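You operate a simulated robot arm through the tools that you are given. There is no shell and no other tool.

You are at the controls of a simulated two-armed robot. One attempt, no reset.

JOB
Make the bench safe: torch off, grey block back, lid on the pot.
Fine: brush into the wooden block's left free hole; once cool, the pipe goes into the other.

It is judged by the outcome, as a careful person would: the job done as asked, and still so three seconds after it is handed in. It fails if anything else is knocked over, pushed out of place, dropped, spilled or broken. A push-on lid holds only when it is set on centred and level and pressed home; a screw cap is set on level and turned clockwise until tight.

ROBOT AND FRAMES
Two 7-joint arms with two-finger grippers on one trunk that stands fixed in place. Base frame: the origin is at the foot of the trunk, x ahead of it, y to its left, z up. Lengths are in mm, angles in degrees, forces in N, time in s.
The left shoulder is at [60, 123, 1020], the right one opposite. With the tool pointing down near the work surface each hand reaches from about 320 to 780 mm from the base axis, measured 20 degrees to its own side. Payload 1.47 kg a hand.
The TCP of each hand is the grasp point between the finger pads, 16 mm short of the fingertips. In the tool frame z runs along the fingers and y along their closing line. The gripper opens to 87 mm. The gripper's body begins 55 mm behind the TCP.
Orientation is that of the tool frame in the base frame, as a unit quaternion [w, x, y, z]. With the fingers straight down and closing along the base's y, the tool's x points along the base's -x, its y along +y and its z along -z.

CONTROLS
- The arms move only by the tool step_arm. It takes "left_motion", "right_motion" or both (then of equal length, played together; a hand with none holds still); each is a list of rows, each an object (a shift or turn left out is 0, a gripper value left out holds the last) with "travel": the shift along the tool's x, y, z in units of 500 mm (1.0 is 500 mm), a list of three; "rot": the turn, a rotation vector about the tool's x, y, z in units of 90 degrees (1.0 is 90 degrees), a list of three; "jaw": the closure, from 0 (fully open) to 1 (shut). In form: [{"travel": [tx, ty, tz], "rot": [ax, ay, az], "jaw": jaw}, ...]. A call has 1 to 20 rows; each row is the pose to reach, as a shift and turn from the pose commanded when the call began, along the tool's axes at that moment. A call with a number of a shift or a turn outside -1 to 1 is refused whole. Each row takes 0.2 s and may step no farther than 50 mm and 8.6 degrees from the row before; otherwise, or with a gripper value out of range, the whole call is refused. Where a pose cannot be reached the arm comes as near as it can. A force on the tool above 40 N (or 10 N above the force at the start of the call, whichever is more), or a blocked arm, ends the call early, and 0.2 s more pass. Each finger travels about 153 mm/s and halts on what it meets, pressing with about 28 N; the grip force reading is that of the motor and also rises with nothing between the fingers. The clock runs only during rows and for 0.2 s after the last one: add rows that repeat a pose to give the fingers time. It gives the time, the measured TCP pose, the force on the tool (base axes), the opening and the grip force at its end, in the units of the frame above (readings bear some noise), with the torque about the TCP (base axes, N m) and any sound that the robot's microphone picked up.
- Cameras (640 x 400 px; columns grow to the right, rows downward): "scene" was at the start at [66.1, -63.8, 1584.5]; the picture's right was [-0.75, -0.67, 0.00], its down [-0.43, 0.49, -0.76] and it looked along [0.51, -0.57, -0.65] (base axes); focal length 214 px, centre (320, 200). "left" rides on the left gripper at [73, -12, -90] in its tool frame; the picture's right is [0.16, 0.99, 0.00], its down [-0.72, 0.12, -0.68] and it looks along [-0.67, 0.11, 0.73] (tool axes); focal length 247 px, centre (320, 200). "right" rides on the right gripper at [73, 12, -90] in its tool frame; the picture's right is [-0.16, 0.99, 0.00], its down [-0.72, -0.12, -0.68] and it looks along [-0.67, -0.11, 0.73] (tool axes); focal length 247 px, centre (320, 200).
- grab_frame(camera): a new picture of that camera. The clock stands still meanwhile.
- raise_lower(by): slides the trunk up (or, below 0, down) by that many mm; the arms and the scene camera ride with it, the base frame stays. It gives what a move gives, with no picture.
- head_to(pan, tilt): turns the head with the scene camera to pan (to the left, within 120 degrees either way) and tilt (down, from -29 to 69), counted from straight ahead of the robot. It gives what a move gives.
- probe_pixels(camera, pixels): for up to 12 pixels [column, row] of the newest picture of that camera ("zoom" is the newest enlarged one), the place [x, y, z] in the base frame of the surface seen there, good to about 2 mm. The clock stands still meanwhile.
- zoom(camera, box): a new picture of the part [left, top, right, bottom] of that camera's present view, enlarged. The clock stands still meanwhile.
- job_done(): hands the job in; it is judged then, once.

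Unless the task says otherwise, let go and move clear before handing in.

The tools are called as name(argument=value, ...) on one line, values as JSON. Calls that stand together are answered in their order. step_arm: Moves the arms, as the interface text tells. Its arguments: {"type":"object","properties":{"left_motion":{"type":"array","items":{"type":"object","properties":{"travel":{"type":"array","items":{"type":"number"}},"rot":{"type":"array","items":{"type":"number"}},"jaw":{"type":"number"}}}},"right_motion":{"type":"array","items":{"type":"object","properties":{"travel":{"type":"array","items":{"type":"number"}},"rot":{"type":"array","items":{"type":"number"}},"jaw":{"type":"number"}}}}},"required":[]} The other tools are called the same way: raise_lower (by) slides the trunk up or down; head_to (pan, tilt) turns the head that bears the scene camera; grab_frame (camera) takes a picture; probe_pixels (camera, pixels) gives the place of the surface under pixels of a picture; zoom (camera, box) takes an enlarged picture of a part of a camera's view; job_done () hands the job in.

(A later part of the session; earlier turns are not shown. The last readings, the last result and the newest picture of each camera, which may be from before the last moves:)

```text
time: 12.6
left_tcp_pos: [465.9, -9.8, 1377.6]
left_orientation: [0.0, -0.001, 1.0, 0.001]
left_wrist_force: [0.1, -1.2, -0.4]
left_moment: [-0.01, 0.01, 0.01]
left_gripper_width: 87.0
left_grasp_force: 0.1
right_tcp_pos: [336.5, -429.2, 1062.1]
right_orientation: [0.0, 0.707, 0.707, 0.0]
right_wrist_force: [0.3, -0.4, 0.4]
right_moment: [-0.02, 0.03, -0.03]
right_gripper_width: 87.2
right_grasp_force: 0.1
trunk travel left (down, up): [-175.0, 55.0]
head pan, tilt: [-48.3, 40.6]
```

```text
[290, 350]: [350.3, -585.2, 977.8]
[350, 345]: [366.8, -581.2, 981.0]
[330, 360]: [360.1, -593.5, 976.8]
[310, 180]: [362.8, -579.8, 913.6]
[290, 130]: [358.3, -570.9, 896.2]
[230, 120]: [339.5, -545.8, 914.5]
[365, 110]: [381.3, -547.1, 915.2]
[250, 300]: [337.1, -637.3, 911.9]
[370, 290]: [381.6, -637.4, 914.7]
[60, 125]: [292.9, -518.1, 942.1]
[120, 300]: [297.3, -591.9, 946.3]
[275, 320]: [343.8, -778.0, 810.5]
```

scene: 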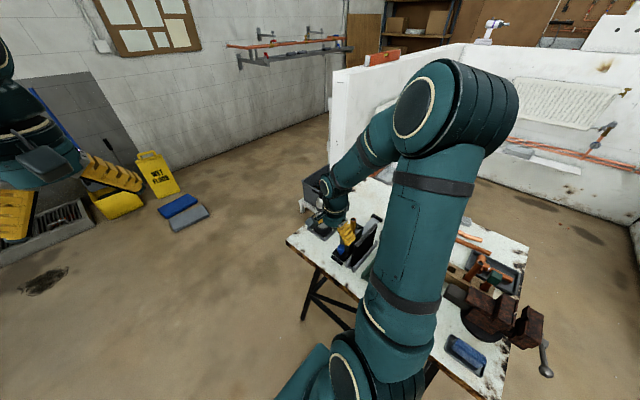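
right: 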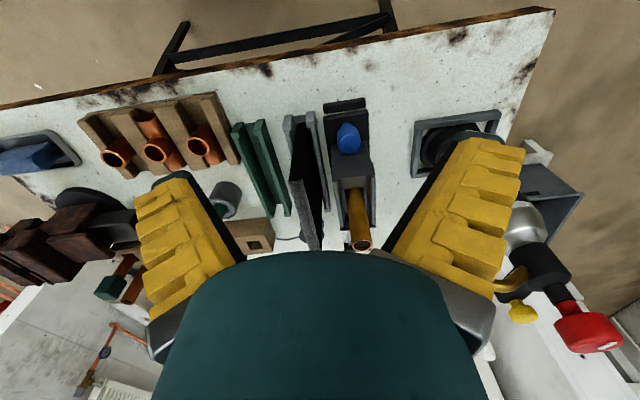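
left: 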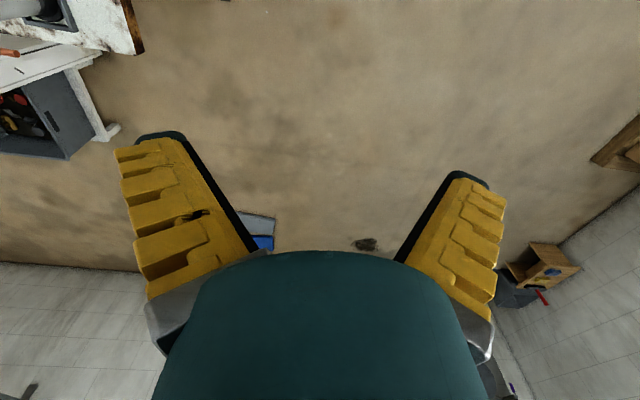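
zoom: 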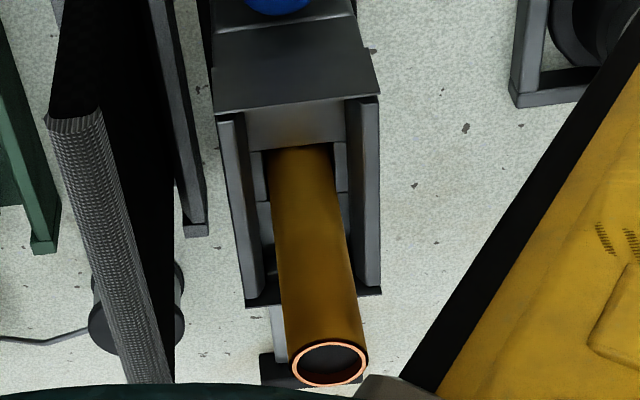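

The knob cap is centred near (360,−518) with its top at z≈874; the tower front is at y≈−540. I must know where the torch nozzle is, since the hand will pass it, so I'll raise the hand and probe it.

step_arm(right_motion=[{"travel": [0.05, 0, -0.08]}, {"travel": [0.1, 0, -0.16]}, {"travel": [0.12, 0, -0.25]}, {"travel": [0.12, 0, -0.34]}, {"travel": [0.12, 0, -0.42]}])

grab_frame(camera="right")

zoom(camera="right", box=[310, 60, 470, 180])

```text
time: 13.8
left_tcp_pos: [464.7, -8.1, 1378.9]
left_orientation: [0.0, 0.0, 1.0, 0.0]
left_wrist_force: [-0.4, 0.7, 1.2]
left_moment: [0.01, 0.02, -0.02]
left_gripper_width: 86.8
left_grasp_force: 0.0
right_tcp_pos: [338.1, -369.9, 1264.8]
right_orientation: [0.0, 0.707, 0.707, 0.0]
right_wrist_force: [-0.1, -0.6, 0.2]
right_moment: [0.02, 0.01, -0.03]
right_gripper_width: 87.0
right_grasp_force: 0.0
trunk travel left (down, up): [-175.0, 55.0]
head pan, tilt: [-48.3, 40.6]
```

```text
taken
```

right: 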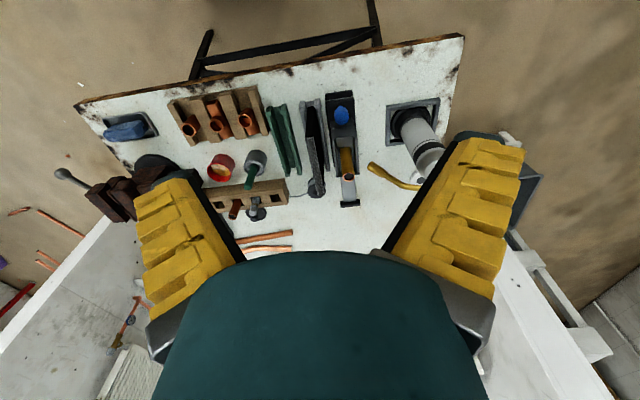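

```text
3.33 times, centred on (390, 120) of right
```

zoom: 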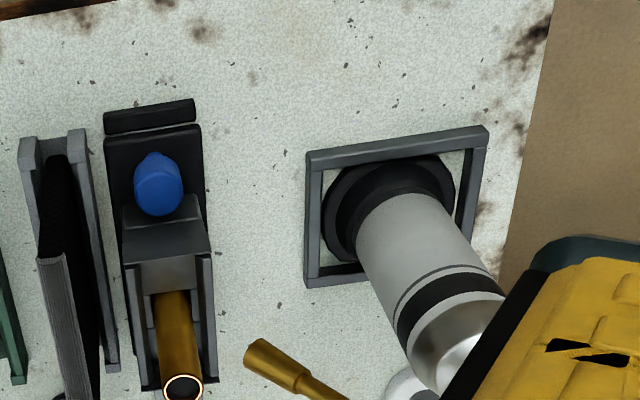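

probe_pixels(camera="zoom", pixels=[[250, 352], [265, 345], [280, 370], [300, 380], [325, 392], [185, 385], [172, 340]])

zoom(camera="right", box=[310, 140, 470, 250])

probe_pixels(camera="zoom", pixels=[[112, 245], [190, 245], [120, 260], [150, 230], [110, 150], [170, 150], [150, 130], [420, 185], [380, 160], [340, 140], [155, 200], [180, 260]])

```text
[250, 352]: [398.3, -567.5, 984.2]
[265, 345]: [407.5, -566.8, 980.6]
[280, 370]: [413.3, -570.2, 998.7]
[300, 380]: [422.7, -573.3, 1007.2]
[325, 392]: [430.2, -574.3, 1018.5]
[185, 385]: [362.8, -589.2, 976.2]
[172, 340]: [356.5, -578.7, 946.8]
```

```text
3.64 times, centred on (390, 195) of right
```

zoom: 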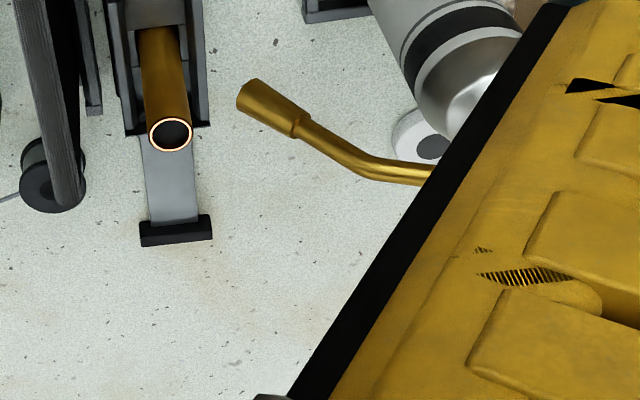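

```text
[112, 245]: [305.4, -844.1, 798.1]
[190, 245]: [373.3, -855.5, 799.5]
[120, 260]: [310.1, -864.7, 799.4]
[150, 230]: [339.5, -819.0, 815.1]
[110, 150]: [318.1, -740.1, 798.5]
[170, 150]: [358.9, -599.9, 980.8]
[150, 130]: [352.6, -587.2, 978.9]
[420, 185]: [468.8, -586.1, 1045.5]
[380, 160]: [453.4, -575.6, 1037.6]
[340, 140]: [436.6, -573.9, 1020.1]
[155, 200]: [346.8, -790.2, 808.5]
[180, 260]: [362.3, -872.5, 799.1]
```

The nozzle tip is at about (398,−570,980), right beside the pipe, so a vertical hand would hit it. I'll tilt the hand 60° (fingers pointing forward-down toward −y) so the wrist stays in front, and take a pre-grasp pose for the front blue knob.

step_arm(right_motion=[{"travel": [-0.016, 0.0049, 0.0807], "rot": [0, -0.0741, 0], "jaw": 0.2}, {"travel": [-0.032, 0.0098, 0.1613], "rot": [0, -0.1481, 0], "jaw": 0.42}, {"travel": [-0.048, 0.0147, 0.242], "rot": [0, -0.2222, 0]}, {"travel": [-0.064, 0.0196, 0.3227], "rot": [0, -0.2963, 0]}, {"travel": [-0.08, 0.0244, 0.4033], "rot": [0, -0.3704, 0]}, {"travel": [-0.096, 0.0293, 0.484], "rot": [0, -0.4444, 0]}, {"travel": [-0.112, 0.0342, 0.5647], "rot": [0, -0.5185, 0]}, {"travel": [-0.128, 0.0391, 0.6453], "rot": [0, -0.5926, 0]}, {"travel": [-0.144, 0.044, 0.726], "rot": [0, -0.6667, 0]}])

grab_frame(camera="scene")

grab_frame(camera="right")

```text
time: 15.8
left_tcp_pos: [464.9, -9.6, 1377.6]
left_orientation: [0.0, 0.0, 1.0, 0.0]
left_wrist_force: [-0.6, 0.3, 0.8]
left_moment: [0.04, 0.0, 0.0]
left_gripper_width: 86.8
left_grasp_force: 0.1
right_tcp_pos: [362.0, -440.0, 908.0]
right_orientation: [0.354, 0.613, 0.612, -0.352]
right_wrist_force: [0.3, -0.2, -0.2]
right_moment: [0.04, 0.01, -0.03]
right_gripper_width: 55.8
right_grasp_force: 3.7
trunk travel left (down, up): [-175.0, 55.0]
head pan, tilt: [-48.3, 40.6]
```

```text
taken
```

scene: 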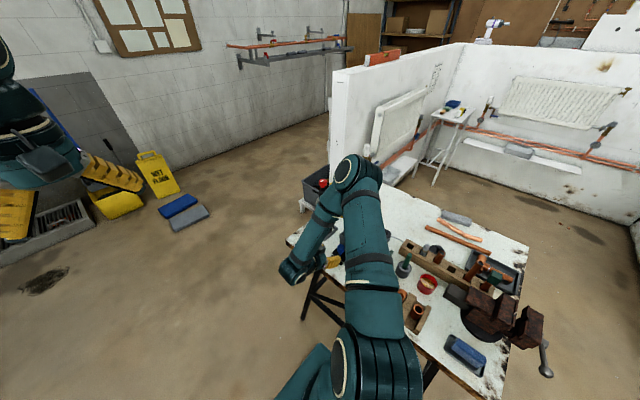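

```text
taken
```

right: 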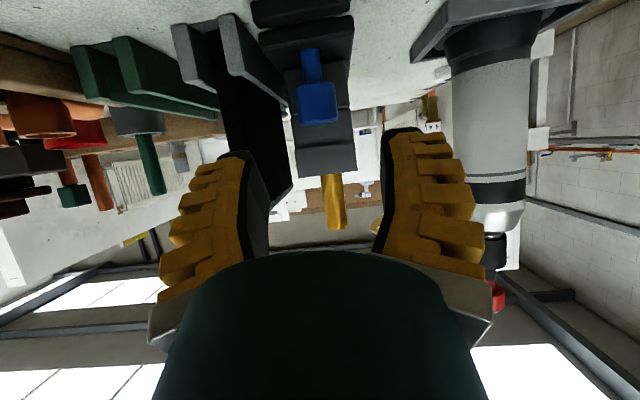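

The knob (318,100) is centred between the fingers, which are opened to 56 mm, and the wrist is in front of the slab. I'll advance along the tool axis part of the way and check.

step_arm(right_motion=[{"travel": [0.003, 0.001, 0.06]}, {"travel": [0.005, 0.001, 0.11]}, {"travel": [0.005, 0.001, 0.11]}])

grab_frame(camera="right")

zoom(camera="scene", box=[280, 200, 400, 300])

```text
time: 16.6
left_tcp_pos: [464.5, -9.1, 1378.1]
left_orientation: [-0.001, 0.0, 1.0, 0.0]
left_wrist_force: [-0.9, -0.5, 0.9]
left_moment: [0.05, -0.04, -0.01]
left_gripper_width: 87.2
left_grasp_force: 0.0
right_tcp_pos: [360.9, -486.3, 876.7]
right_orientation: [0.354, 0.612, 0.613, -0.353]
right_wrist_force: [0.1, -0.5, 0.6]
right_moment: [0.0, -0.01, 0.0]
right_gripper_width: 55.6
right_grasp_force: 3.9
trunk travel left (down, up): [-175.0, 55.0]
head pan, tilt: [-48.3, 40.6]
```

```text
taken
```

right: 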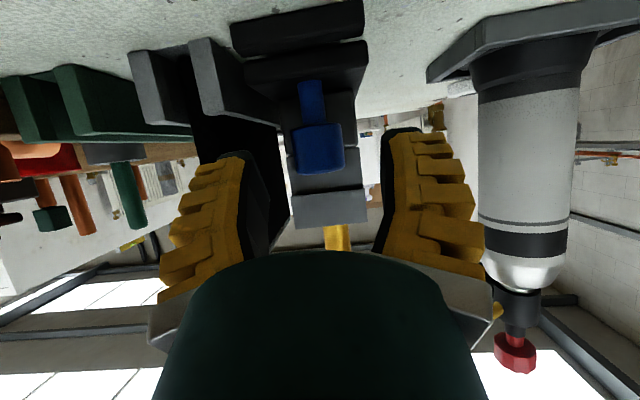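

```text
4.00 times, centred on (340, 250) of scene
```

zoom: 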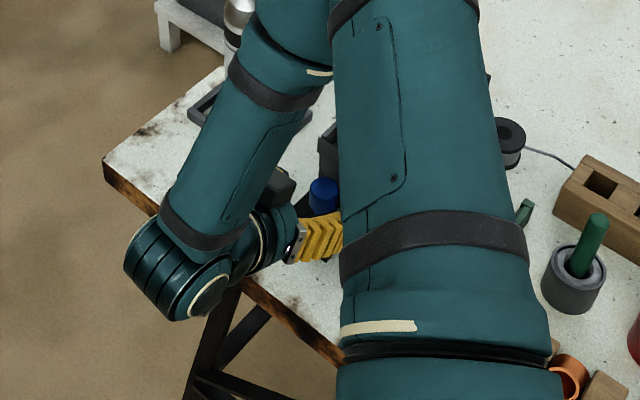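

The knob cap (320,148) lies between the pads. I'll go the last 28 mm and close on it.

step_arm(right_motion=[{"travel": [0.001, 0, 0.03]}, {"travel": [0.0024, 0, 0.057]}, {"travel": [0.0024, 0, 0.057]}, {"travel": [0.0024, 0, 0.057], "jaw": 0.6}, {"travel": [0.0024, 0, 0.057], "jaw": 0.8}, {"travel": [0.0024, 0, 0.057], "jaw": 0.8}])

grab_frame(camera="right")

```text
time: 18.0
left_tcp_pos: [464.7, -7.9, 1378.5]
left_orientation: [0.001, 0.0, 1.0, 0.0]
left_wrist_force: [-0.1, -0.2, 0.1]
left_moment: [-0.02, 0.01, 0.01]
left_gripper_width: 87.0
left_grasp_force: 0.0
right_tcp_pos: [358.7, -510.8, 863.0]
right_orientation: [0.354, 0.613, 0.612, -0.354]
right_wrist_force: [-5.3, 1.5, 8.0]
right_moment: [0.5, 0.01, -0.11]
right_gripper_width: 18.9
right_grasp_force: 30.0
trunk travel left (down, up): [-175.0, 55.0]
head pan, tilt: [-48.3, 40.6]
```

```text
taken
```

right: 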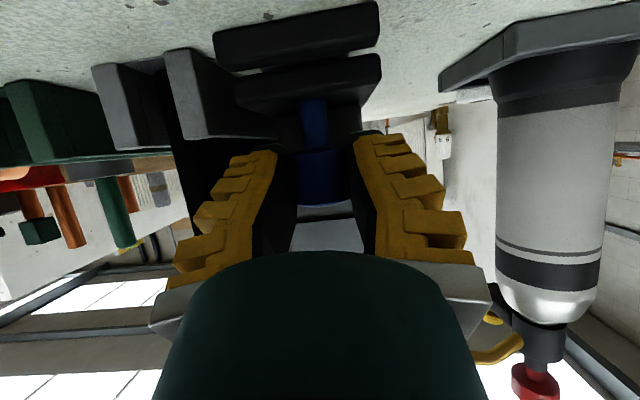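

The knob is held (19 mm, 30 N). I'll push the block straight toward −y, first 25 mm, watching the force.

step_arm(right_motion=[{"travel": [-0.005, 0, 0.00866]}, {"travel": [-0.01, 0, 0.01732]}, {"travel": [-0.0175, 0, 0.0303]}, {"travel": [-0.025, 0, 0.0433]}])

grab_frame(camera="right")

```text
time: 19.0
left_tcp_pos: [463.4, -7.1, 1378.9]
left_orientation: [0.0, -0.001, 1.0, -0.002]
left_wrist_force: [-0.1, -0.1, 0.4]
left_moment: [-0.03, 0.01, 0.0]
left_gripper_width: 87.0
left_grasp_force: 0.1
right_tcp_pos: [360.7, -536.5, 863.6]
right_orientation: [0.354, 0.613, 0.611, -0.354]
right_wrist_force: [-0.2, 0.7, 16.7]
right_moment: [-0.33, 0.01, -0.09]
right_gripper_width: 18.5
right_grasp_force: 29.7
trunk travel left (down, up): [-175.0, 55.0]
head pan, tilt: [-48.3, 40.6]
```

```text
taken
```

right: 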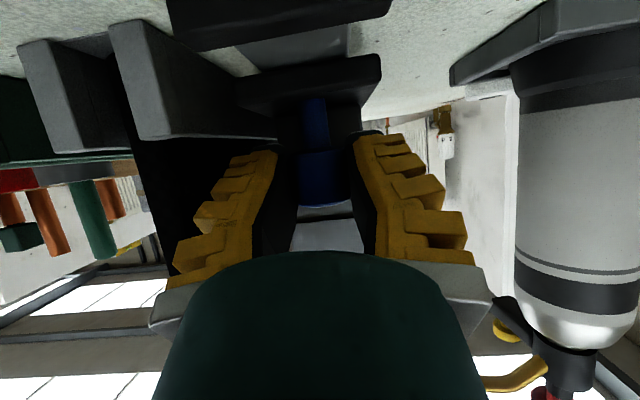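

The block slides: a strip of rail now shows between it and the front stop at (310,45). I'll carry on another 60 mm, easing up slightly to relieve the downward force.

step_arm(right_motion=[{"travel": [-0.01, 0, 0.0115]}, {"travel": [-0.0176, 0, 0.0245]}, {"travel": [-0.0251, 0, 0.0375]}, {"travel": [-0.0326, 0, 0.0505]}, {"travel": [-0.0401, 0, 0.0635]}, {"travel": [-0.0476, 0, 0.0764]}, {"travel": [-0.0551, 0, 0.0894]}, {"travel": [-0.0626, 0, 0.1024]}])

grab_frame(camera="right")

zoom(camera="scene", box=[290, 170, 410, 290])

```text
time: 20.8
left_tcp_pos: [464.5, -9.6, 1377.9]
left_orientation: [0.0, 0.0, 1.0, 0.0]
left_wrist_force: [0.2, 0.0, -0.2]
left_moment: [0.03, 0.01, 0.03]
left_gripper_width: 86.9
left_grasp_force: 0.0
right_tcp_pos: [360.7, -596.3, 864.0]
right_orientation: [0.355, 0.612, 0.612, -0.354]
right_wrist_force: [-3.0, 2.0, 1.8]
right_moment: [-0.06, -0.08, -0.02]
right_gripper_width: 24.2
right_grasp_force: 16.8
trunk travel left (down, up): [-175.0, 55.0]
head pan, tilt: [-48.3, 40.6]
```

```text
taken
```

right: 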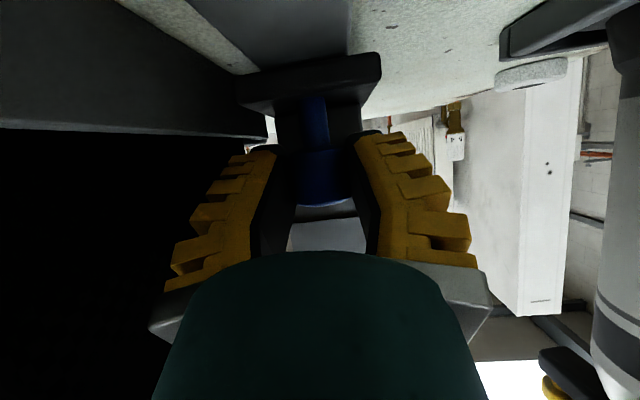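

```text
3.33 times, centred on (350, 230) of scene
```

zoom: 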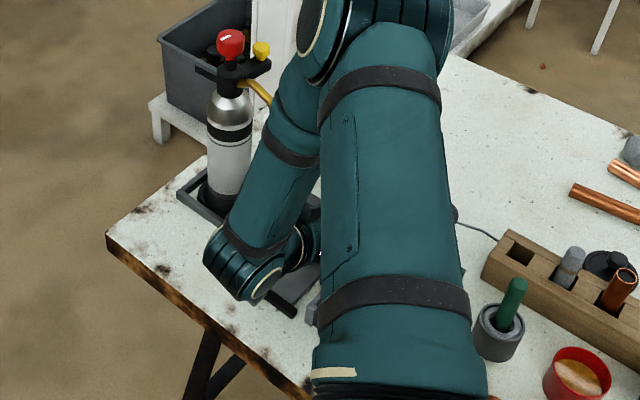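

The block keeps following, with low force. Before the last stretch I'll check how close the forearm is to the torch's gold pipe.

probe_pixels(camera="zoom", pixels=[[272, 105], [280, 130], [290, 110], [300, 150], [255, 190], [260, 95], [310, 60], [245, 90], [270, 210], [230, 45], [300, 180], [250, 280]])

```text
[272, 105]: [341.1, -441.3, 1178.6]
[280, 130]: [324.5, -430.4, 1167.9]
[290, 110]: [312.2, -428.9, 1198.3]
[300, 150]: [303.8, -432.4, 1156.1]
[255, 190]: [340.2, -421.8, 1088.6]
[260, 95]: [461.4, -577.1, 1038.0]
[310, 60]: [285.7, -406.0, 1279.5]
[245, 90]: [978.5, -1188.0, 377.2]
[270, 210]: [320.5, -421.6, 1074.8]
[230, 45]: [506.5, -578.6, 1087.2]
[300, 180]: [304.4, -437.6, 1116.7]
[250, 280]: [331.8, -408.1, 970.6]
```

The forearm is ~80 mm clear of the torch. About 35 mm should remain to the rear stop; I'll push 28 mm more in small rows.

step_arm(right_motion=[{"travel": [-0.007, 0, 0.0121]}, {"travel": [-0.014, 0, 0.0242]}, {"travel": [-0.021, 0, 0.0364]}, {"travel": [-0.028, 0, 0.0485]}])

grab_frame(camera="right")

grab_frame(camera="scene")

```text
time: 21.8
left_tcp_pos: [464.2, -9.3, 1377.6]
left_orientation: [0.0, 0.0, 1.0, 0.0]
left_wrist_force: [-0.2, -1.4, -0.3]
left_moment: [0.0, 0.01, 0.02]
left_gripper_width: 86.8
left_grasp_force: 0.0
right_tcp_pos: [360.0, -624.4, 862.9]
right_orientation: [0.354, 0.612, 0.612, -0.355]
right_wrist_force: [-1.2, 1.1, 6.7]
right_moment: [0.56, 0.01, -0.01]
right_gripper_width: 21.5
right_grasp_force: 29.9
trunk travel left (down, up): [-175.0, 55.0]
head pan, tilt: [-48.3, 40.6]
```

```text
taken
```

right: 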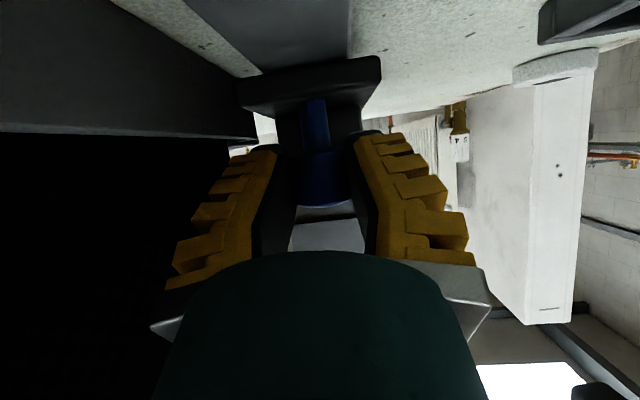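

```text
taken
```

scene: 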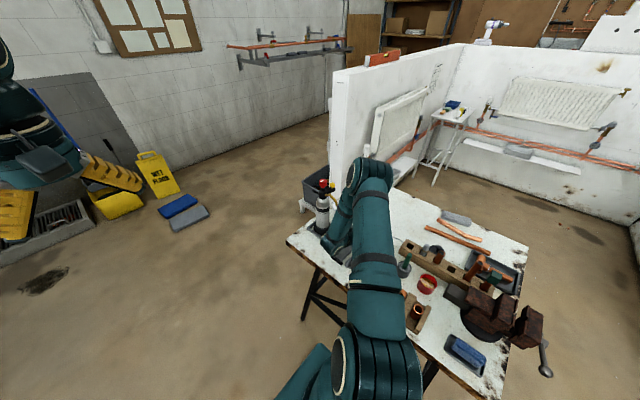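

No stop contact yet (force ~1 N along y). I'll go on in 4 mm rows up to 20 mm, expecting to feel the stop.

step_arm(right_motion=[{"travel": [-0.004, 0, 0.0069]}, {"travel": [-0.008, 0, 0.0139]}, {"travel": [-0.012, 0, 0.0208]}])

```text
time: 22.6
left_tcp_pos: [464.1, -7.7, 1378.5]
left_orientation: [0.0, 0.0, 1.0, 0.0]
left_wrist_force: [-0.2, 1.0, 0.2]
left_moment: [-0.01, 0.01, -0.04]
left_gripper_width: 86.9
left_grasp_force: 0.0
right_tcp_pos: [360.8, -635.2, 863.0]
right_orientation: [0.353, 0.613, 0.612, -0.354]
right_wrist_force: [-2.2, 2.9, 5.8]
right_moment: [0.59, -0.04, -0.06]
right_gripper_width: 18.3
right_grasp_force: 30.4
trunk travel left (down, up): [-175.0, 55.0]
head pan, tilt: [-48.3, 40.6]
```

step_arm(right_motion=[{"travel": [-0.003, 0, 0.0052]}, {"travel": [-0.006, 0, 0.0104]}, {"travel": [-0.009, 0, 0.0156]}])

```text
time: 23.4
left_tcp_pos: [463.6, -8.6, 1377.9]
left_orientation: [-0.001, -0.001, 1.0, 0.0]
left_wrist_force: [-0.4, 0.4, 0.8]
left_moment: [0.02, 0.03, 0.0]
left_gripper_width: 86.9
left_grasp_force: 0.0
right_tcp_pos: [360.3, -646.8, 864.0]
right_orientation: [0.353, 0.613, 0.612, -0.353]
right_wrist_force: [-5.1, 1.2, 3.4]
right_moment: [0.57, -0.01, -0.06]
right_gripper_width: 23.0
right_grasp_force: 27.4
trunk travel left (down, up): [-175.0, 55.0]
head pan, tilt: [-48.3, 40.6]
```

grab_frame(camera="right")

zoom(camera="scene", box=[310, 170, 400, 290])

```text
taken
```

right: 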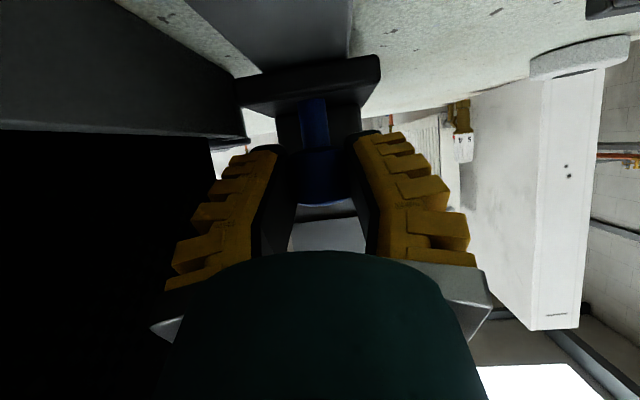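

```text
3.33 times, centred on (355, 230) of scene
```

zoom: 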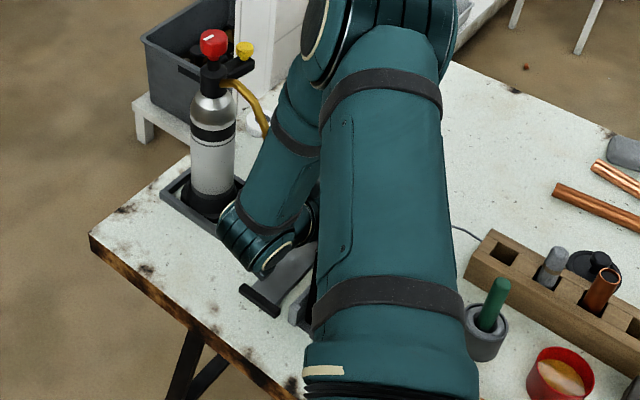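

The knob is still held and the block follows; the rear stop hasn't been reached. I'll check the wrist's clearance to the torch bottle before continuing.

probe_pixels(camera="zoom", pixels=[[225, 225], [220, 240], [235, 215], [250, 200], [240, 260], [265, 270], [285, 250], [270, 130], [250, 180], [215, 170], [235, 190], [265, 125]])

```text
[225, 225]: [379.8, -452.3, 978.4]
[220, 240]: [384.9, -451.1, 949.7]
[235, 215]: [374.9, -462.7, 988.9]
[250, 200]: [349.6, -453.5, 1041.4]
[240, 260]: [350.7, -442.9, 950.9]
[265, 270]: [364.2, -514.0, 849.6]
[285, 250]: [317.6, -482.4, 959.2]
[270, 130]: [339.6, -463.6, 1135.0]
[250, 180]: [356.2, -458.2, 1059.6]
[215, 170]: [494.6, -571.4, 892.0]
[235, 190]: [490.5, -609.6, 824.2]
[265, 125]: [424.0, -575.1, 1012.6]
```

The wrist and forearm are clear of the torch. I'll push another 10 mm in small rows.

step_arm(right_motion=[{"travel": [-0.003, 0, 0.0052]}, {"travel": [-0.006, 0, 0.0104]}, {"travel": [-0.009, 0, 0.0156]}])

```text
time: 24.2
left_tcp_pos: [466.0, -6.9, 1377.6]
left_orientation: [0.001, 0.0, 1.0, -0.001]
left_wrist_force: [0.3, 0.1, 0.2]
left_moment: [-0.02, -0.01, -0.01]
left_gripper_width: 87.1
left_grasp_force: 0.0
right_tcp_pos: [360.4, -651.8, 864.2]
right_orientation: [0.353, 0.612, 0.614, -0.352]
right_wrist_force: [-0.1, 30.9, -1.6]
right_moment: [0.25, 0.27, 0.15]
right_gripper_width: 25.6
right_grasp_force: 30.0
trunk travel left (down, up): [-175.0, 55.0]
head pan, tilt: [-48.3, 40.6]
```

The force jumped to 31 N along y: the block is at its rear stop. I'll ease off 2 mm, open the jaws, and back straight out toward +y before rising.

step_arm(right_motion=[{"travel": [0.003, 0, -0.0052]}, {"travel": [0.003, 0, -0.0052], "jaw": 0.5}, {"travel": [0.003, 0, -0.0052], "jaw": 0.42}, {"travel": [0.003, 0, -0.0052], "jaw": 0.42}, {"travel": [0.023, 0, -0.0398]}, {"travel": [0.053, 0, -0.0918]}, {"travel": [0.083, 0, -0.1438]}])

grab_frame(camera="right")

```text
time: 25.8
left_tcp_pos: [463.9, -7.7, 1378.9]
left_orientation: [0.0, 0.0, 1.0, -0.001]
left_wrist_force: [0.5, 0.0, -0.4]
left_moment: [0.0, -0.01, 0.0]
left_gripper_width: 87.3
left_grasp_force: 0.1
right_tcp_pos: [358.1, -569.8, 861.1]
right_orientation: [0.354, 0.612, 0.613, -0.353]
right_wrist_force: [0.3, 0.6, 0.0]
right_moment: [-0.01, 0.01, 0.0]
right_gripper_width: 55.9
right_grasp_force: 3.8
trunk travel left (down, up): [-175.0, 55.0]
head pan, tilt: [-48.3, 40.6]
```

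```text
taken
```

right: 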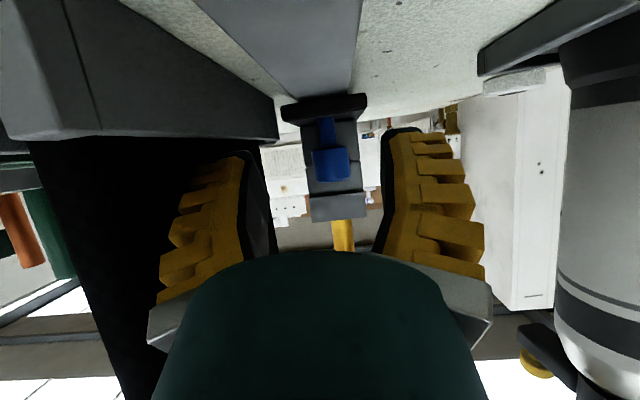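

The block stays back with the pipe upright in it. I'll retreat toward +y, then rise and untilt to the overview pose.

step_arm(right_motion=[{"travel": [0.0367, 0, -0.0635]}, {"travel": [0.0733, 0, -0.127]}, {"travel": [0.11, 0, -0.1905]}, {"travel": [0.0356, -0.0127, -0.241], "rot": [0, 0.0556, 0]}, {"travel": [-0.0388, -0.0253, -0.2914], "rot": [0, 0.1111, 0]}, {"travel": [-0.1133, -0.038, -0.3419], "rot": [0, 0.1667, 0], "jaw": 0.2}, {"travel": [-0.1877, -0.0507, -0.3923], "rot": [0, 0.2222, 0], "jaw": 0}, {"travel": [-0.2621, -0.0633, -0.4428], "rot": [0, 0.2778, 0]}, {"travel": [-0.3365, -0.076, -0.4933], "rot": [0, 0.3333, 0]}, {"travel": [-0.4109, -0.0887, -0.5437], "rot": [0, 0.3889, 0]}, {"travel": [-0.4854, -0.1013, -0.5942], "rot": [0, 0.4444, 0]}, {"travel": [-0.5598, -0.114, -0.6446], "rot": [0, 0.5, 0]}, {"travel": [-0.6342, -0.1267, -0.6951], "rot": [0, 0.5556, 0]}, {"travel": [-0.7086, -0.1393, -0.7456], "rot": [0, 0.6111, 0]}, {"travel": [-0.783, -0.152, -0.796], "rot": [0, 0.6667, 0]}])

grab_frame(camera="right")

zoom(camera="right", box=[260, 20, 460, 180])

zoom(camera="right", box=[190, 60, 330, 200])

```text
time: 29.0
left_tcp_pos: [464.6, -8.6, 1380.1]
left_orientation: [0.0, 0.0, 1.0, 0.0]
left_wrist_force: [0.8, -0.5, 0.9]
left_moment: [-0.01, -0.02, 0.02]
left_gripper_width: 86.8
left_grasp_force: 0.0
right_tcp_pos: [279.7, -426.0, 1399.7]
right_orientation: [-0.001, 0.707, 0.707, 0.001]
right_wrist_force: [-0.8, -0.2, -0.1]
right_moment: [0.0, -0.01, 0.02]
right_gripper_width: 87.2
right_grasp_force: 0.1
trunk travel left (down, up): [-175.0, 55.0]
head pan, tilt: [-48.3, 40.6]
```

```text
taken
```

right: 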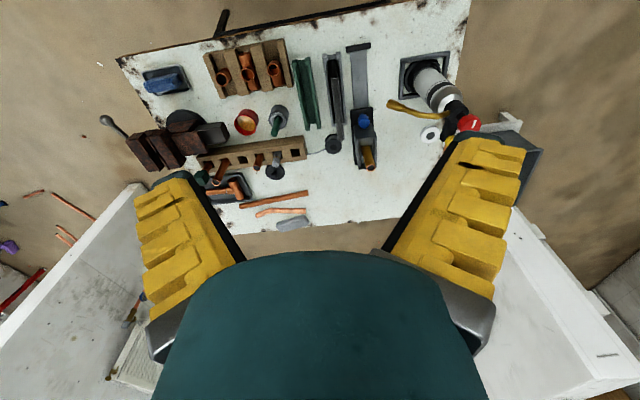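

```text
2.50 times, centred on (360, 100) of right
```

zoom: 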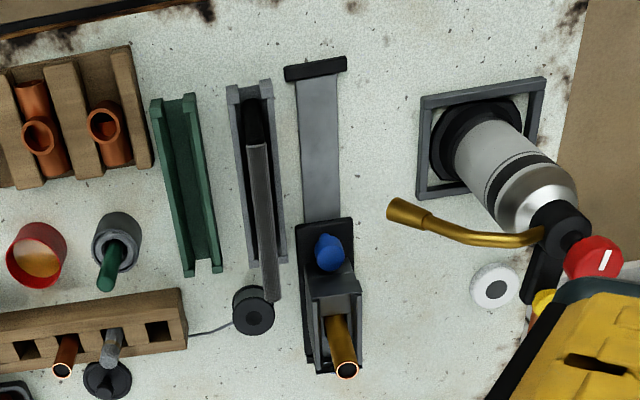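

```text
2.86 times, centred on (260, 130) of right
```

zoom: 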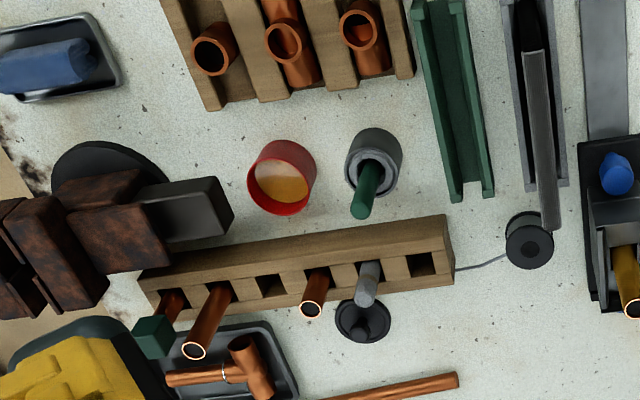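

The block is now at the rear end of its rail, the pipe standing in it, and nothing else has moved. Now I'll measure the lid, the red pot, the grey jar and the block's holes.

zoom(camera="right", box=[230, 95, 330, 185])

probe_pixels(camera="zoom", pixels=[[100, 95], [28, 75], [125, 60], [75, 40], [75, 120], [75, 75], [210, 55], [185, 75], [255, 70], [220, 35], [215, 125], [175, 310]])

zoom(camera="right", box=[240, 130, 310, 190])

```text
4.44 times, centred on (280, 140) of right
```

zoom: 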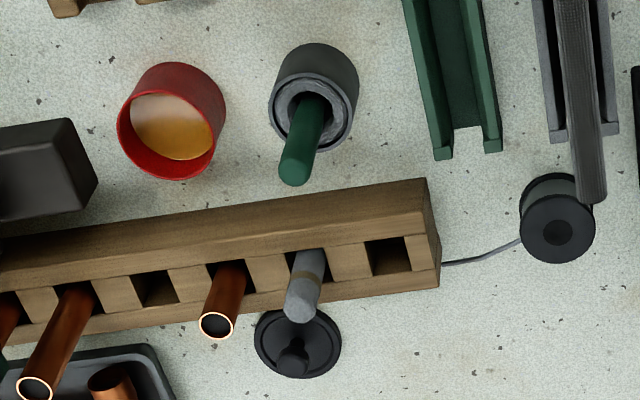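

```text
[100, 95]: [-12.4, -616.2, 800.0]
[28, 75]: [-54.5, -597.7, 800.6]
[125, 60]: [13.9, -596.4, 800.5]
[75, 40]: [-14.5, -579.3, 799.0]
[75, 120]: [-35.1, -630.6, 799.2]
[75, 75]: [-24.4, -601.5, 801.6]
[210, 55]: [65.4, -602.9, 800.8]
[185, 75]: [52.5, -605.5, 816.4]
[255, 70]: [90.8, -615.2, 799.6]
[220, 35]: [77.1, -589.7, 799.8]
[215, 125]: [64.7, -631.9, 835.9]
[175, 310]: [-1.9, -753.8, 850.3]
```

```text
6.67 times, centred on (275, 160) of right
```

zoom: 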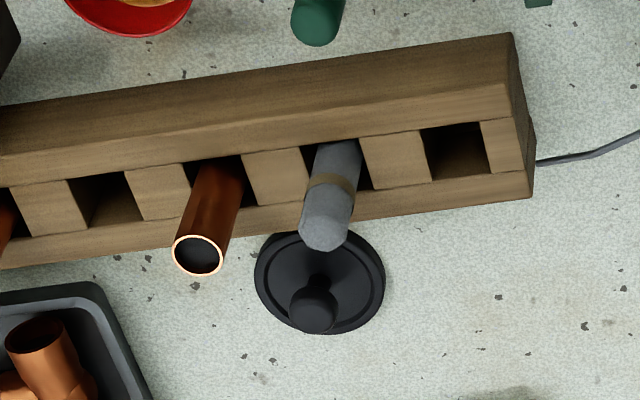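

zoom(camera="right", box=[230, 95, 330, 185])

probe_pixels(camera="zoom", pixels=[[120, 133], [211, 150], [165, 177], [172, 130], [185, 97], [270, 108], [352, 108], [315, 150], [257, 345], [339, 338], [298, 376], [290, 355]])

probe_pixels(camera="zoom", pixels=[[303, 305], [316, 258], [215, 325], [230, 280], [390, 255], [370, 243], [408, 240], [156, 290], [137, 280], [176, 275], [420, 190], [437, 285]])

probe_pixels(camera="zoom", pixels=[[296, 170], [310, 110], [300, 140], [294, 95], [333, 100], [280, 60], [415, 230], [430, 275], [365, 225], [350, 265], [250, 240], [190, 280]])

```text
4.44 times, centred on (280, 140) of right
```

zoom: 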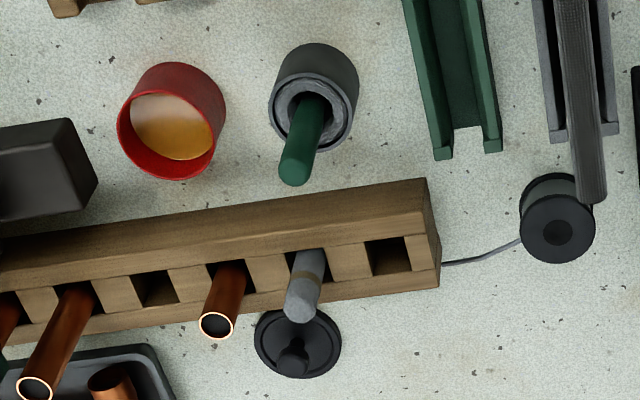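

```text
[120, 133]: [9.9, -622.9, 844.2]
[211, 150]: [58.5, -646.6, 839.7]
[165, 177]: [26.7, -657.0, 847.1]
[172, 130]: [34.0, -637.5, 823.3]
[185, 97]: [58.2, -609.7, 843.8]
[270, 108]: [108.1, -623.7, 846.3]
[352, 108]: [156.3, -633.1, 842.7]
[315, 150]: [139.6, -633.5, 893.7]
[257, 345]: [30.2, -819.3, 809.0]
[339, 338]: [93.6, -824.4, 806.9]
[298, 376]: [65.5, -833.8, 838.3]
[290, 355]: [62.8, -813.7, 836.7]
```

```text
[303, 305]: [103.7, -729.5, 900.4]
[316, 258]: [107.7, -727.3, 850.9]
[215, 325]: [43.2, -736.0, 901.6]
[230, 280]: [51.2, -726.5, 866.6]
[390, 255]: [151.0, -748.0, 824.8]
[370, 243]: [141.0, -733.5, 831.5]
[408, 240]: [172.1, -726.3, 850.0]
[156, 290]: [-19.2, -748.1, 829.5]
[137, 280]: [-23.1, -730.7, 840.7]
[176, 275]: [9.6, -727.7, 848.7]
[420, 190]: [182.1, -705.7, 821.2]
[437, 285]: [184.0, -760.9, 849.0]
```

```text
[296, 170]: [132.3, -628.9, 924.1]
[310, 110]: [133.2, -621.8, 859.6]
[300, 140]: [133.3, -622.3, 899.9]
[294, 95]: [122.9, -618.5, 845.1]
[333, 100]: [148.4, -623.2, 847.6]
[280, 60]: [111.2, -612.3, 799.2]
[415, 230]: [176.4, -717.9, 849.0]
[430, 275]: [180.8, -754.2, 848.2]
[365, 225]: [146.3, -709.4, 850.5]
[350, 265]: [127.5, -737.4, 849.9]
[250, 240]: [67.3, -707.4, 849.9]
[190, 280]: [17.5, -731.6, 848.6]
```

The red pot's rim (centre ≈ (38,−630), Ø≈58, z≈846) suits the black lid (Ø≈63, centre ≈ (62,−819), knob top z≈838). I'll bring the right hand round toward the lid, turning it so its camera is on the far side, in two stages.

step_arm(right_motion=[{"travel": [-0.031, -0.0185, 0.02], "rot": [0, 0, -0.0833]}, {"travel": [-0.061, -0.037, 0.05], "rot": [0, 0, -0.1667]}, {"travel": [-0.092, -0.0555, 0.08], "rot": [0, 0, -0.25]}, {"travel": [-0.123, -0.074, 0.11], "rot": [0, 0, -0.3333]}, {"travel": [-0.153, -0.0925, 0.15], "rot": [0, 0, -0.4167]}, {"travel": [-0.184, -0.111, 0.19], "rot": [0, 0, -0.5]}, {"travel": [-0.215, -0.1295, 0.23], "rot": [0, 0, -0.5833]}, {"travel": [-0.245, -0.148, 0.26], "rot": [0, 0, -0.6667]}, {"travel": [-0.276, -0.1665, 0.29], "rot": [0, 0, -0.75]}, {"travel": [-0.307, -0.185, 0.32], "rot": [0, 0, -0.8333]}, {"travel": [-0.337, -0.2035, 0.35], "rot": [0, 0, -0.9167]}, {"travel": [-0.368, -0.222, 0.38], "rot": [0, 0, -1.0]}])

grab_frame(camera="right")

grab_frame(camera="scene")

```text
time: 31.6
left_tcp_pos: [465.1, -9.7, 1378.1]
left_orientation: [0.0, 0.0, 1.0, 0.001]
left_wrist_force: [0.2, 0.9, 0.0]
left_moment: [0.03, -0.02, -0.04]
left_gripper_width: 86.9
left_grasp_force: 0.0
right_tcp_pos: [175.8, -604.7, 1208.9]
right_orientation: [0.0, 0.0, 1.0, 0.0]
right_wrist_force: [-0.5, -0.1, -0.8]
right_moment: [0.03, 0.04, -0.02]
right_gripper_width: 87.1
right_grasp_force: 0.0
trunk travel left (down, up): [-175.0, 55.0]
head pan, tilt: [-48.3, 40.6]
```

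```text
taken
```

right: 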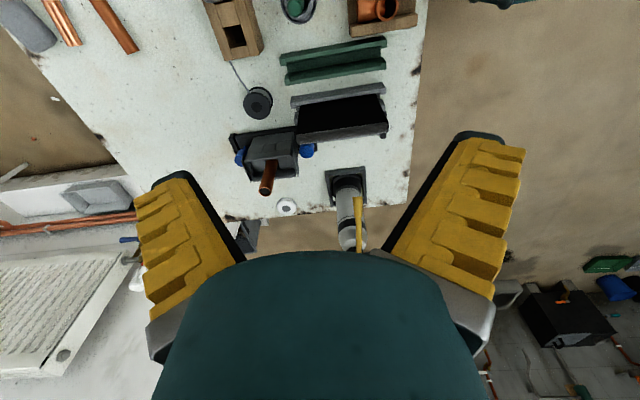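

```text
taken
```

scene: 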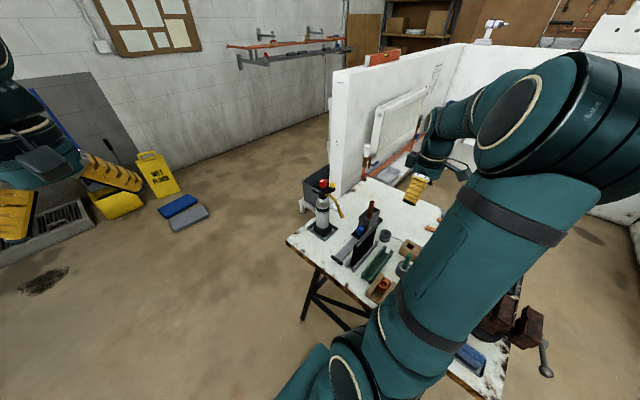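

The hand is at (176,−605,1209) in the original orientation; the path to the lid is clear. Second stage: over the lid at z≈1000, turned another −90°.

step_arm(right_motion=[{"travel": [0.0185, -0.0307, 0.02], "rot": [0, 0, -0.0833]}, {"travel": [0.037, -0.0613, 0.05], "rot": [0, 0, -0.1667]}, {"travel": [0.0555, -0.092, 0.08], "rot": [0, 0, -0.25]}, {"travel": [0.074, -0.1227, 0.11], "rot": [0, 0, -0.3333]}, {"travel": [0.0925, -0.1533, 0.15], "rot": [0, 0, -0.4167]}, {"travel": [0.111, -0.184, 0.19], "rot": [0, 0, -0.5]}, {"travel": [0.1295, -0.2147, 0.23], "rot": [0, 0, -0.5833]}, {"travel": [0.148, -0.2453, 0.27], "rot": [0, 0, -0.6667]}, {"travel": [0.1665, -0.276, 0.31], "rot": [0, 0, -0.75]}, {"travel": [0.185, -0.3067, 0.35], "rot": [0, 0, -0.8333]}, {"travel": [0.2035, -0.3373, 0.39], "rot": [0, 0, -0.9167]}, {"travel": [0.222, -0.368, 0.42], "rot": [0, 0, -1.0]}])

grab_frame(camera="right")

grab_frame(camera="scene")

```text
time: 34.2
left_tcp_pos: [464.3, -9.4, 1378.7]
left_orientation: [0.0, 0.0, 1.0, 0.0]
left_wrist_force: [0.1, -0.1, -1.0]
left_moment: [0.04, 0.0, 0.03]
left_gripper_width: 86.9
left_grasp_force: 0.1
right_tcp_pos: [58.1, -791.3, 1004.3]
right_orientation: [0.001, 0.708, -0.707, 0.0]
right_wrist_force: [0.0, -1.6, 0.1]
right_moment: [0.0, 0.04, 0.03]
right_gripper_width: 86.8
right_grasp_force: 0.1
trunk travel left (down, up): [-175.0, 55.0]
head pan, tilt: [-48.3, 40.6]
```

```text
taken
```

right: 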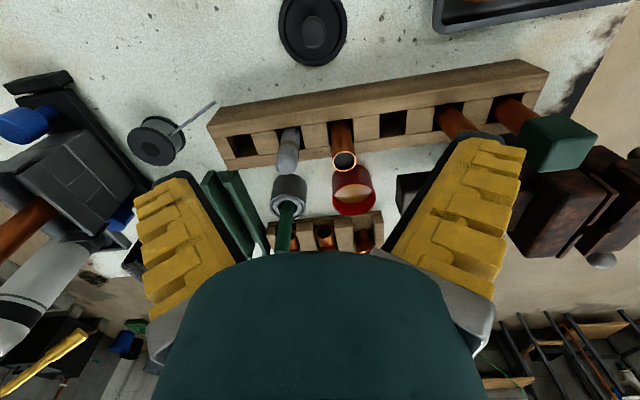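

```text
taken
```

scene: 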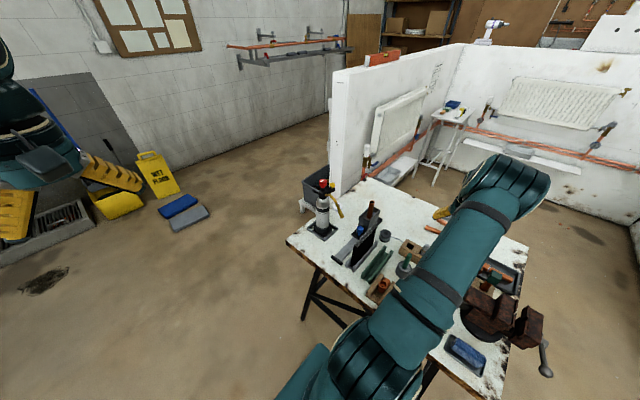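

The hand reached (58,−791,1004), and the lid with its knob is in view at (313,30). I'll zoom and probe it, plus the red pot and the blocks' holes from this side.

zoom(camera="right", box=[270, 0, 360, 75])

probe_pixels(camera="zoom", pixels=[[300, 210], [60, 215], [545, 215], [300, 465], [320, 270], [270, 215], [340, 215], [320, 330], [150, 80], [480, 80], [150, 380], [480, 350]])

```text
5.33 times, centred on (315, 38) of right
```

zoom: 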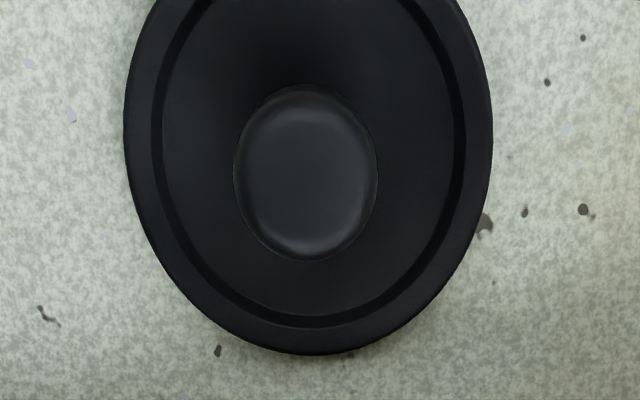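

```text
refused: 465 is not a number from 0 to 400
```

probe_pixels(camera="zoom", pixels=[[308, 170], [250, 170], [368, 170], [308, 240], [308, 100], [130, 130], [487, 130], [310, 348], [165, 240], [455, 240], [200, 130], [150, 60]])

zoom(camera="right", box=[260, 110, 400, 220])

```text
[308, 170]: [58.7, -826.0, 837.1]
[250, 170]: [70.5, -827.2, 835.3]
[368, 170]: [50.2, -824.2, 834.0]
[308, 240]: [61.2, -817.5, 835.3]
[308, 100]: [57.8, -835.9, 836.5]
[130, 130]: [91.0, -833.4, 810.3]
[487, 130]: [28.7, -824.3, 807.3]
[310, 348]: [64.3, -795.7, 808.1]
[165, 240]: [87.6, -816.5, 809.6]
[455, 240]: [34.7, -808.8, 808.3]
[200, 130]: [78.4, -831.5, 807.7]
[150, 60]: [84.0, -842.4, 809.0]
```

```text
3.64 times, centred on (330, 165) of right
```

zoom: 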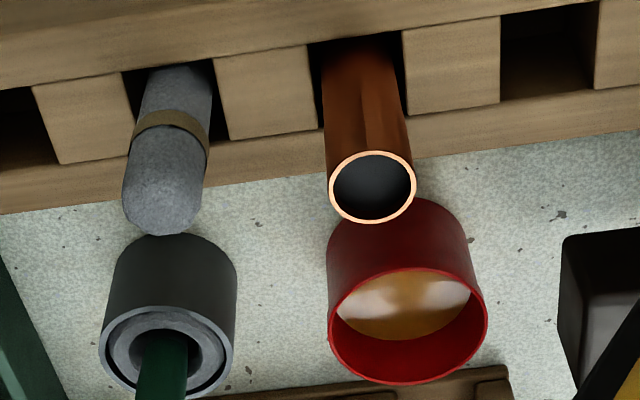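

The lid's knob centre is at (60,−827), top z≈837, with the lid plate's top at z≈809. I'll move over it and down to z≈900, checking that the arm still reaches.

step_arm(right_motion=[{"travel": [0.037, 0.002, 0.04]}, {"travel": [0.074, 0.004, 0.08]}, {"travel": [0.074, 0.004, 0.14]}, {"travel": [0.074, 0.004, 0.2]}, {"travel": [0.074, 0.004, 0.2]}])

grab_frame(camera="right")

```text
time: 35.4
left_tcp_pos: [465.2, -6.8, 1378.4]
left_orientation: [0.0, 0.0, 1.0, 0.0]
left_wrist_force: [0.7, 0.5, 0.7]
left_moment: [0.03, 0.0, -0.03]
left_gripper_width: 86.9
left_grasp_force: 0.1
right_tcp_pos: [57.7, -830.4, 902.6]
right_orientation: [-0.001, -0.707, 0.707, 0.0]
right_wrist_force: [0.3, 0.2, -1.1]
right_moment: [0.01, 0.0, -0.02]
right_gripper_width: 86.9
right_grasp_force: 0.2
trunk travel left (down, up): [-175.0, 55.0]
head pan, tilt: [-48.3, 40.6]
```

```text
taken
```

right: 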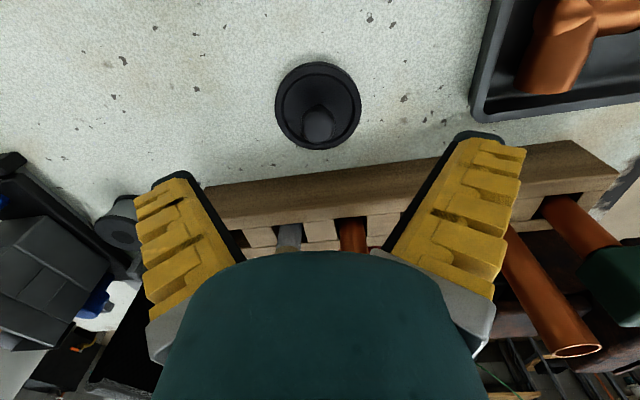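

The arm reaches well and the knob (318,122) is directly below the TCP. I'll descend to z≈829 and close on the knob.

step_arm(right_motion=[{"travel": [0, 0, 0.05]}, {"travel": [0, 0, 0.1]}, {"travel": [0, 0, 0.142]}, {"travel": [0, 0, 0.142]}, {"travel": [0, 0, 0.142], "jaw": 0.5}, {"travel": [0, 0, 0.142], "jaw": 0.85}, {"travel": [0, 0, 0.142], "jaw": 0.85}])

grab_frame(camera="right")

```text
time: 37.0
left_tcp_pos: [464.5, -7.5, 1378.5]
left_orientation: [0.0, 0.0, 1.0, 0.0]
left_wrist_force: [0.4, 0.3, -0.9]
left_moment: [0.04, 0.01, 0.0]
left_gripper_width: 87.2
left_grasp_force: 0.1
right_tcp_pos: [60.1, -829.0, 830.5]
right_orientation: [0.0, -0.707, 0.707, 0.0]
right_wrist_force: [-0.7, 0.3, 0.9]
right_moment: [0.06, -0.03, -0.01]
right_gripper_width: 16.7
right_grasp_force: 27.8
trunk travel left (down, up): [-175.0, 55.0]
head pan, tilt: [-48.3, 40.6]
```

```text
taken
```

right: 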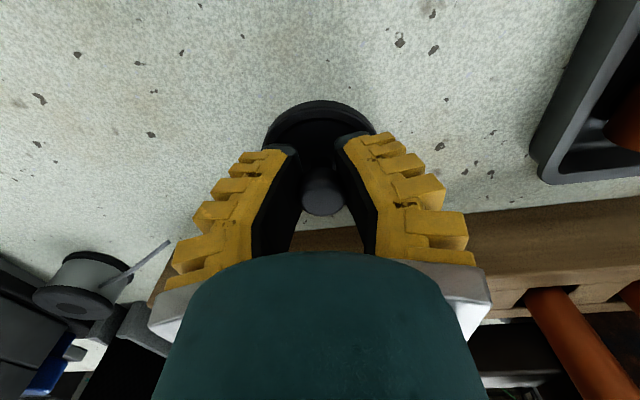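

The lid's knob is gripped (16.7 mm, 28 N). I'll lift it straight up and check.

step_arm(right_motion=[{"travel": [0, 0, -0.02], "jaw": 1.0}, {"travel": [0, 0, -0.06]}, {"travel": [0, 0, -0.13]}, {"travel": [0, 0, -0.2]}, {"travel": [0, 0, -0.28]}, {"travel": [0, 0, -0.34]}])

grab_frame(camera="right")

zoom(camera="right", box=[230, 90, 410, 230])

```text
time: 38.4
left_tcp_pos: [464.3, -8.4, 1377.0]
left_orientation: [0.0, 0.0, 1.0, 0.0]
left_wrist_force: [0.6, 0.5, -0.3]
left_moment: [0.02, 0.03, -0.02]
left_gripper_width: 86.7
left_grasp_force: 0.1
right_tcp_pos: [59.2, -825.7, 999.0]
right_orientation: [0.0, 0.707, -0.707, -0.001]
right_wrist_force: [-0.5, -1.0, 0.0]
right_moment: [0.0, -0.01, 0.0]
right_gripper_width: 16.2
right_grasp_force: 27.9
trunk travel left (down, up): [-175.0, 55.0]
head pan, tilt: [-48.3, 40.6]
```

```text
taken
```

right: 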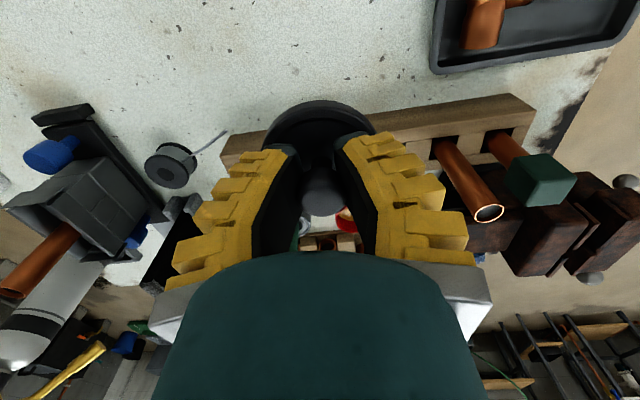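

```text
2.86 times, centred on (320, 160) of right
```

zoom: 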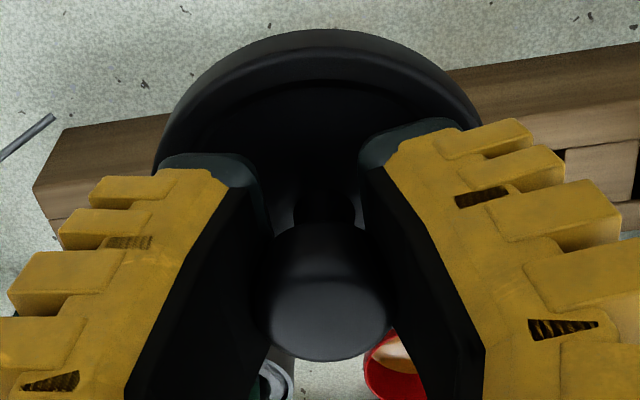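

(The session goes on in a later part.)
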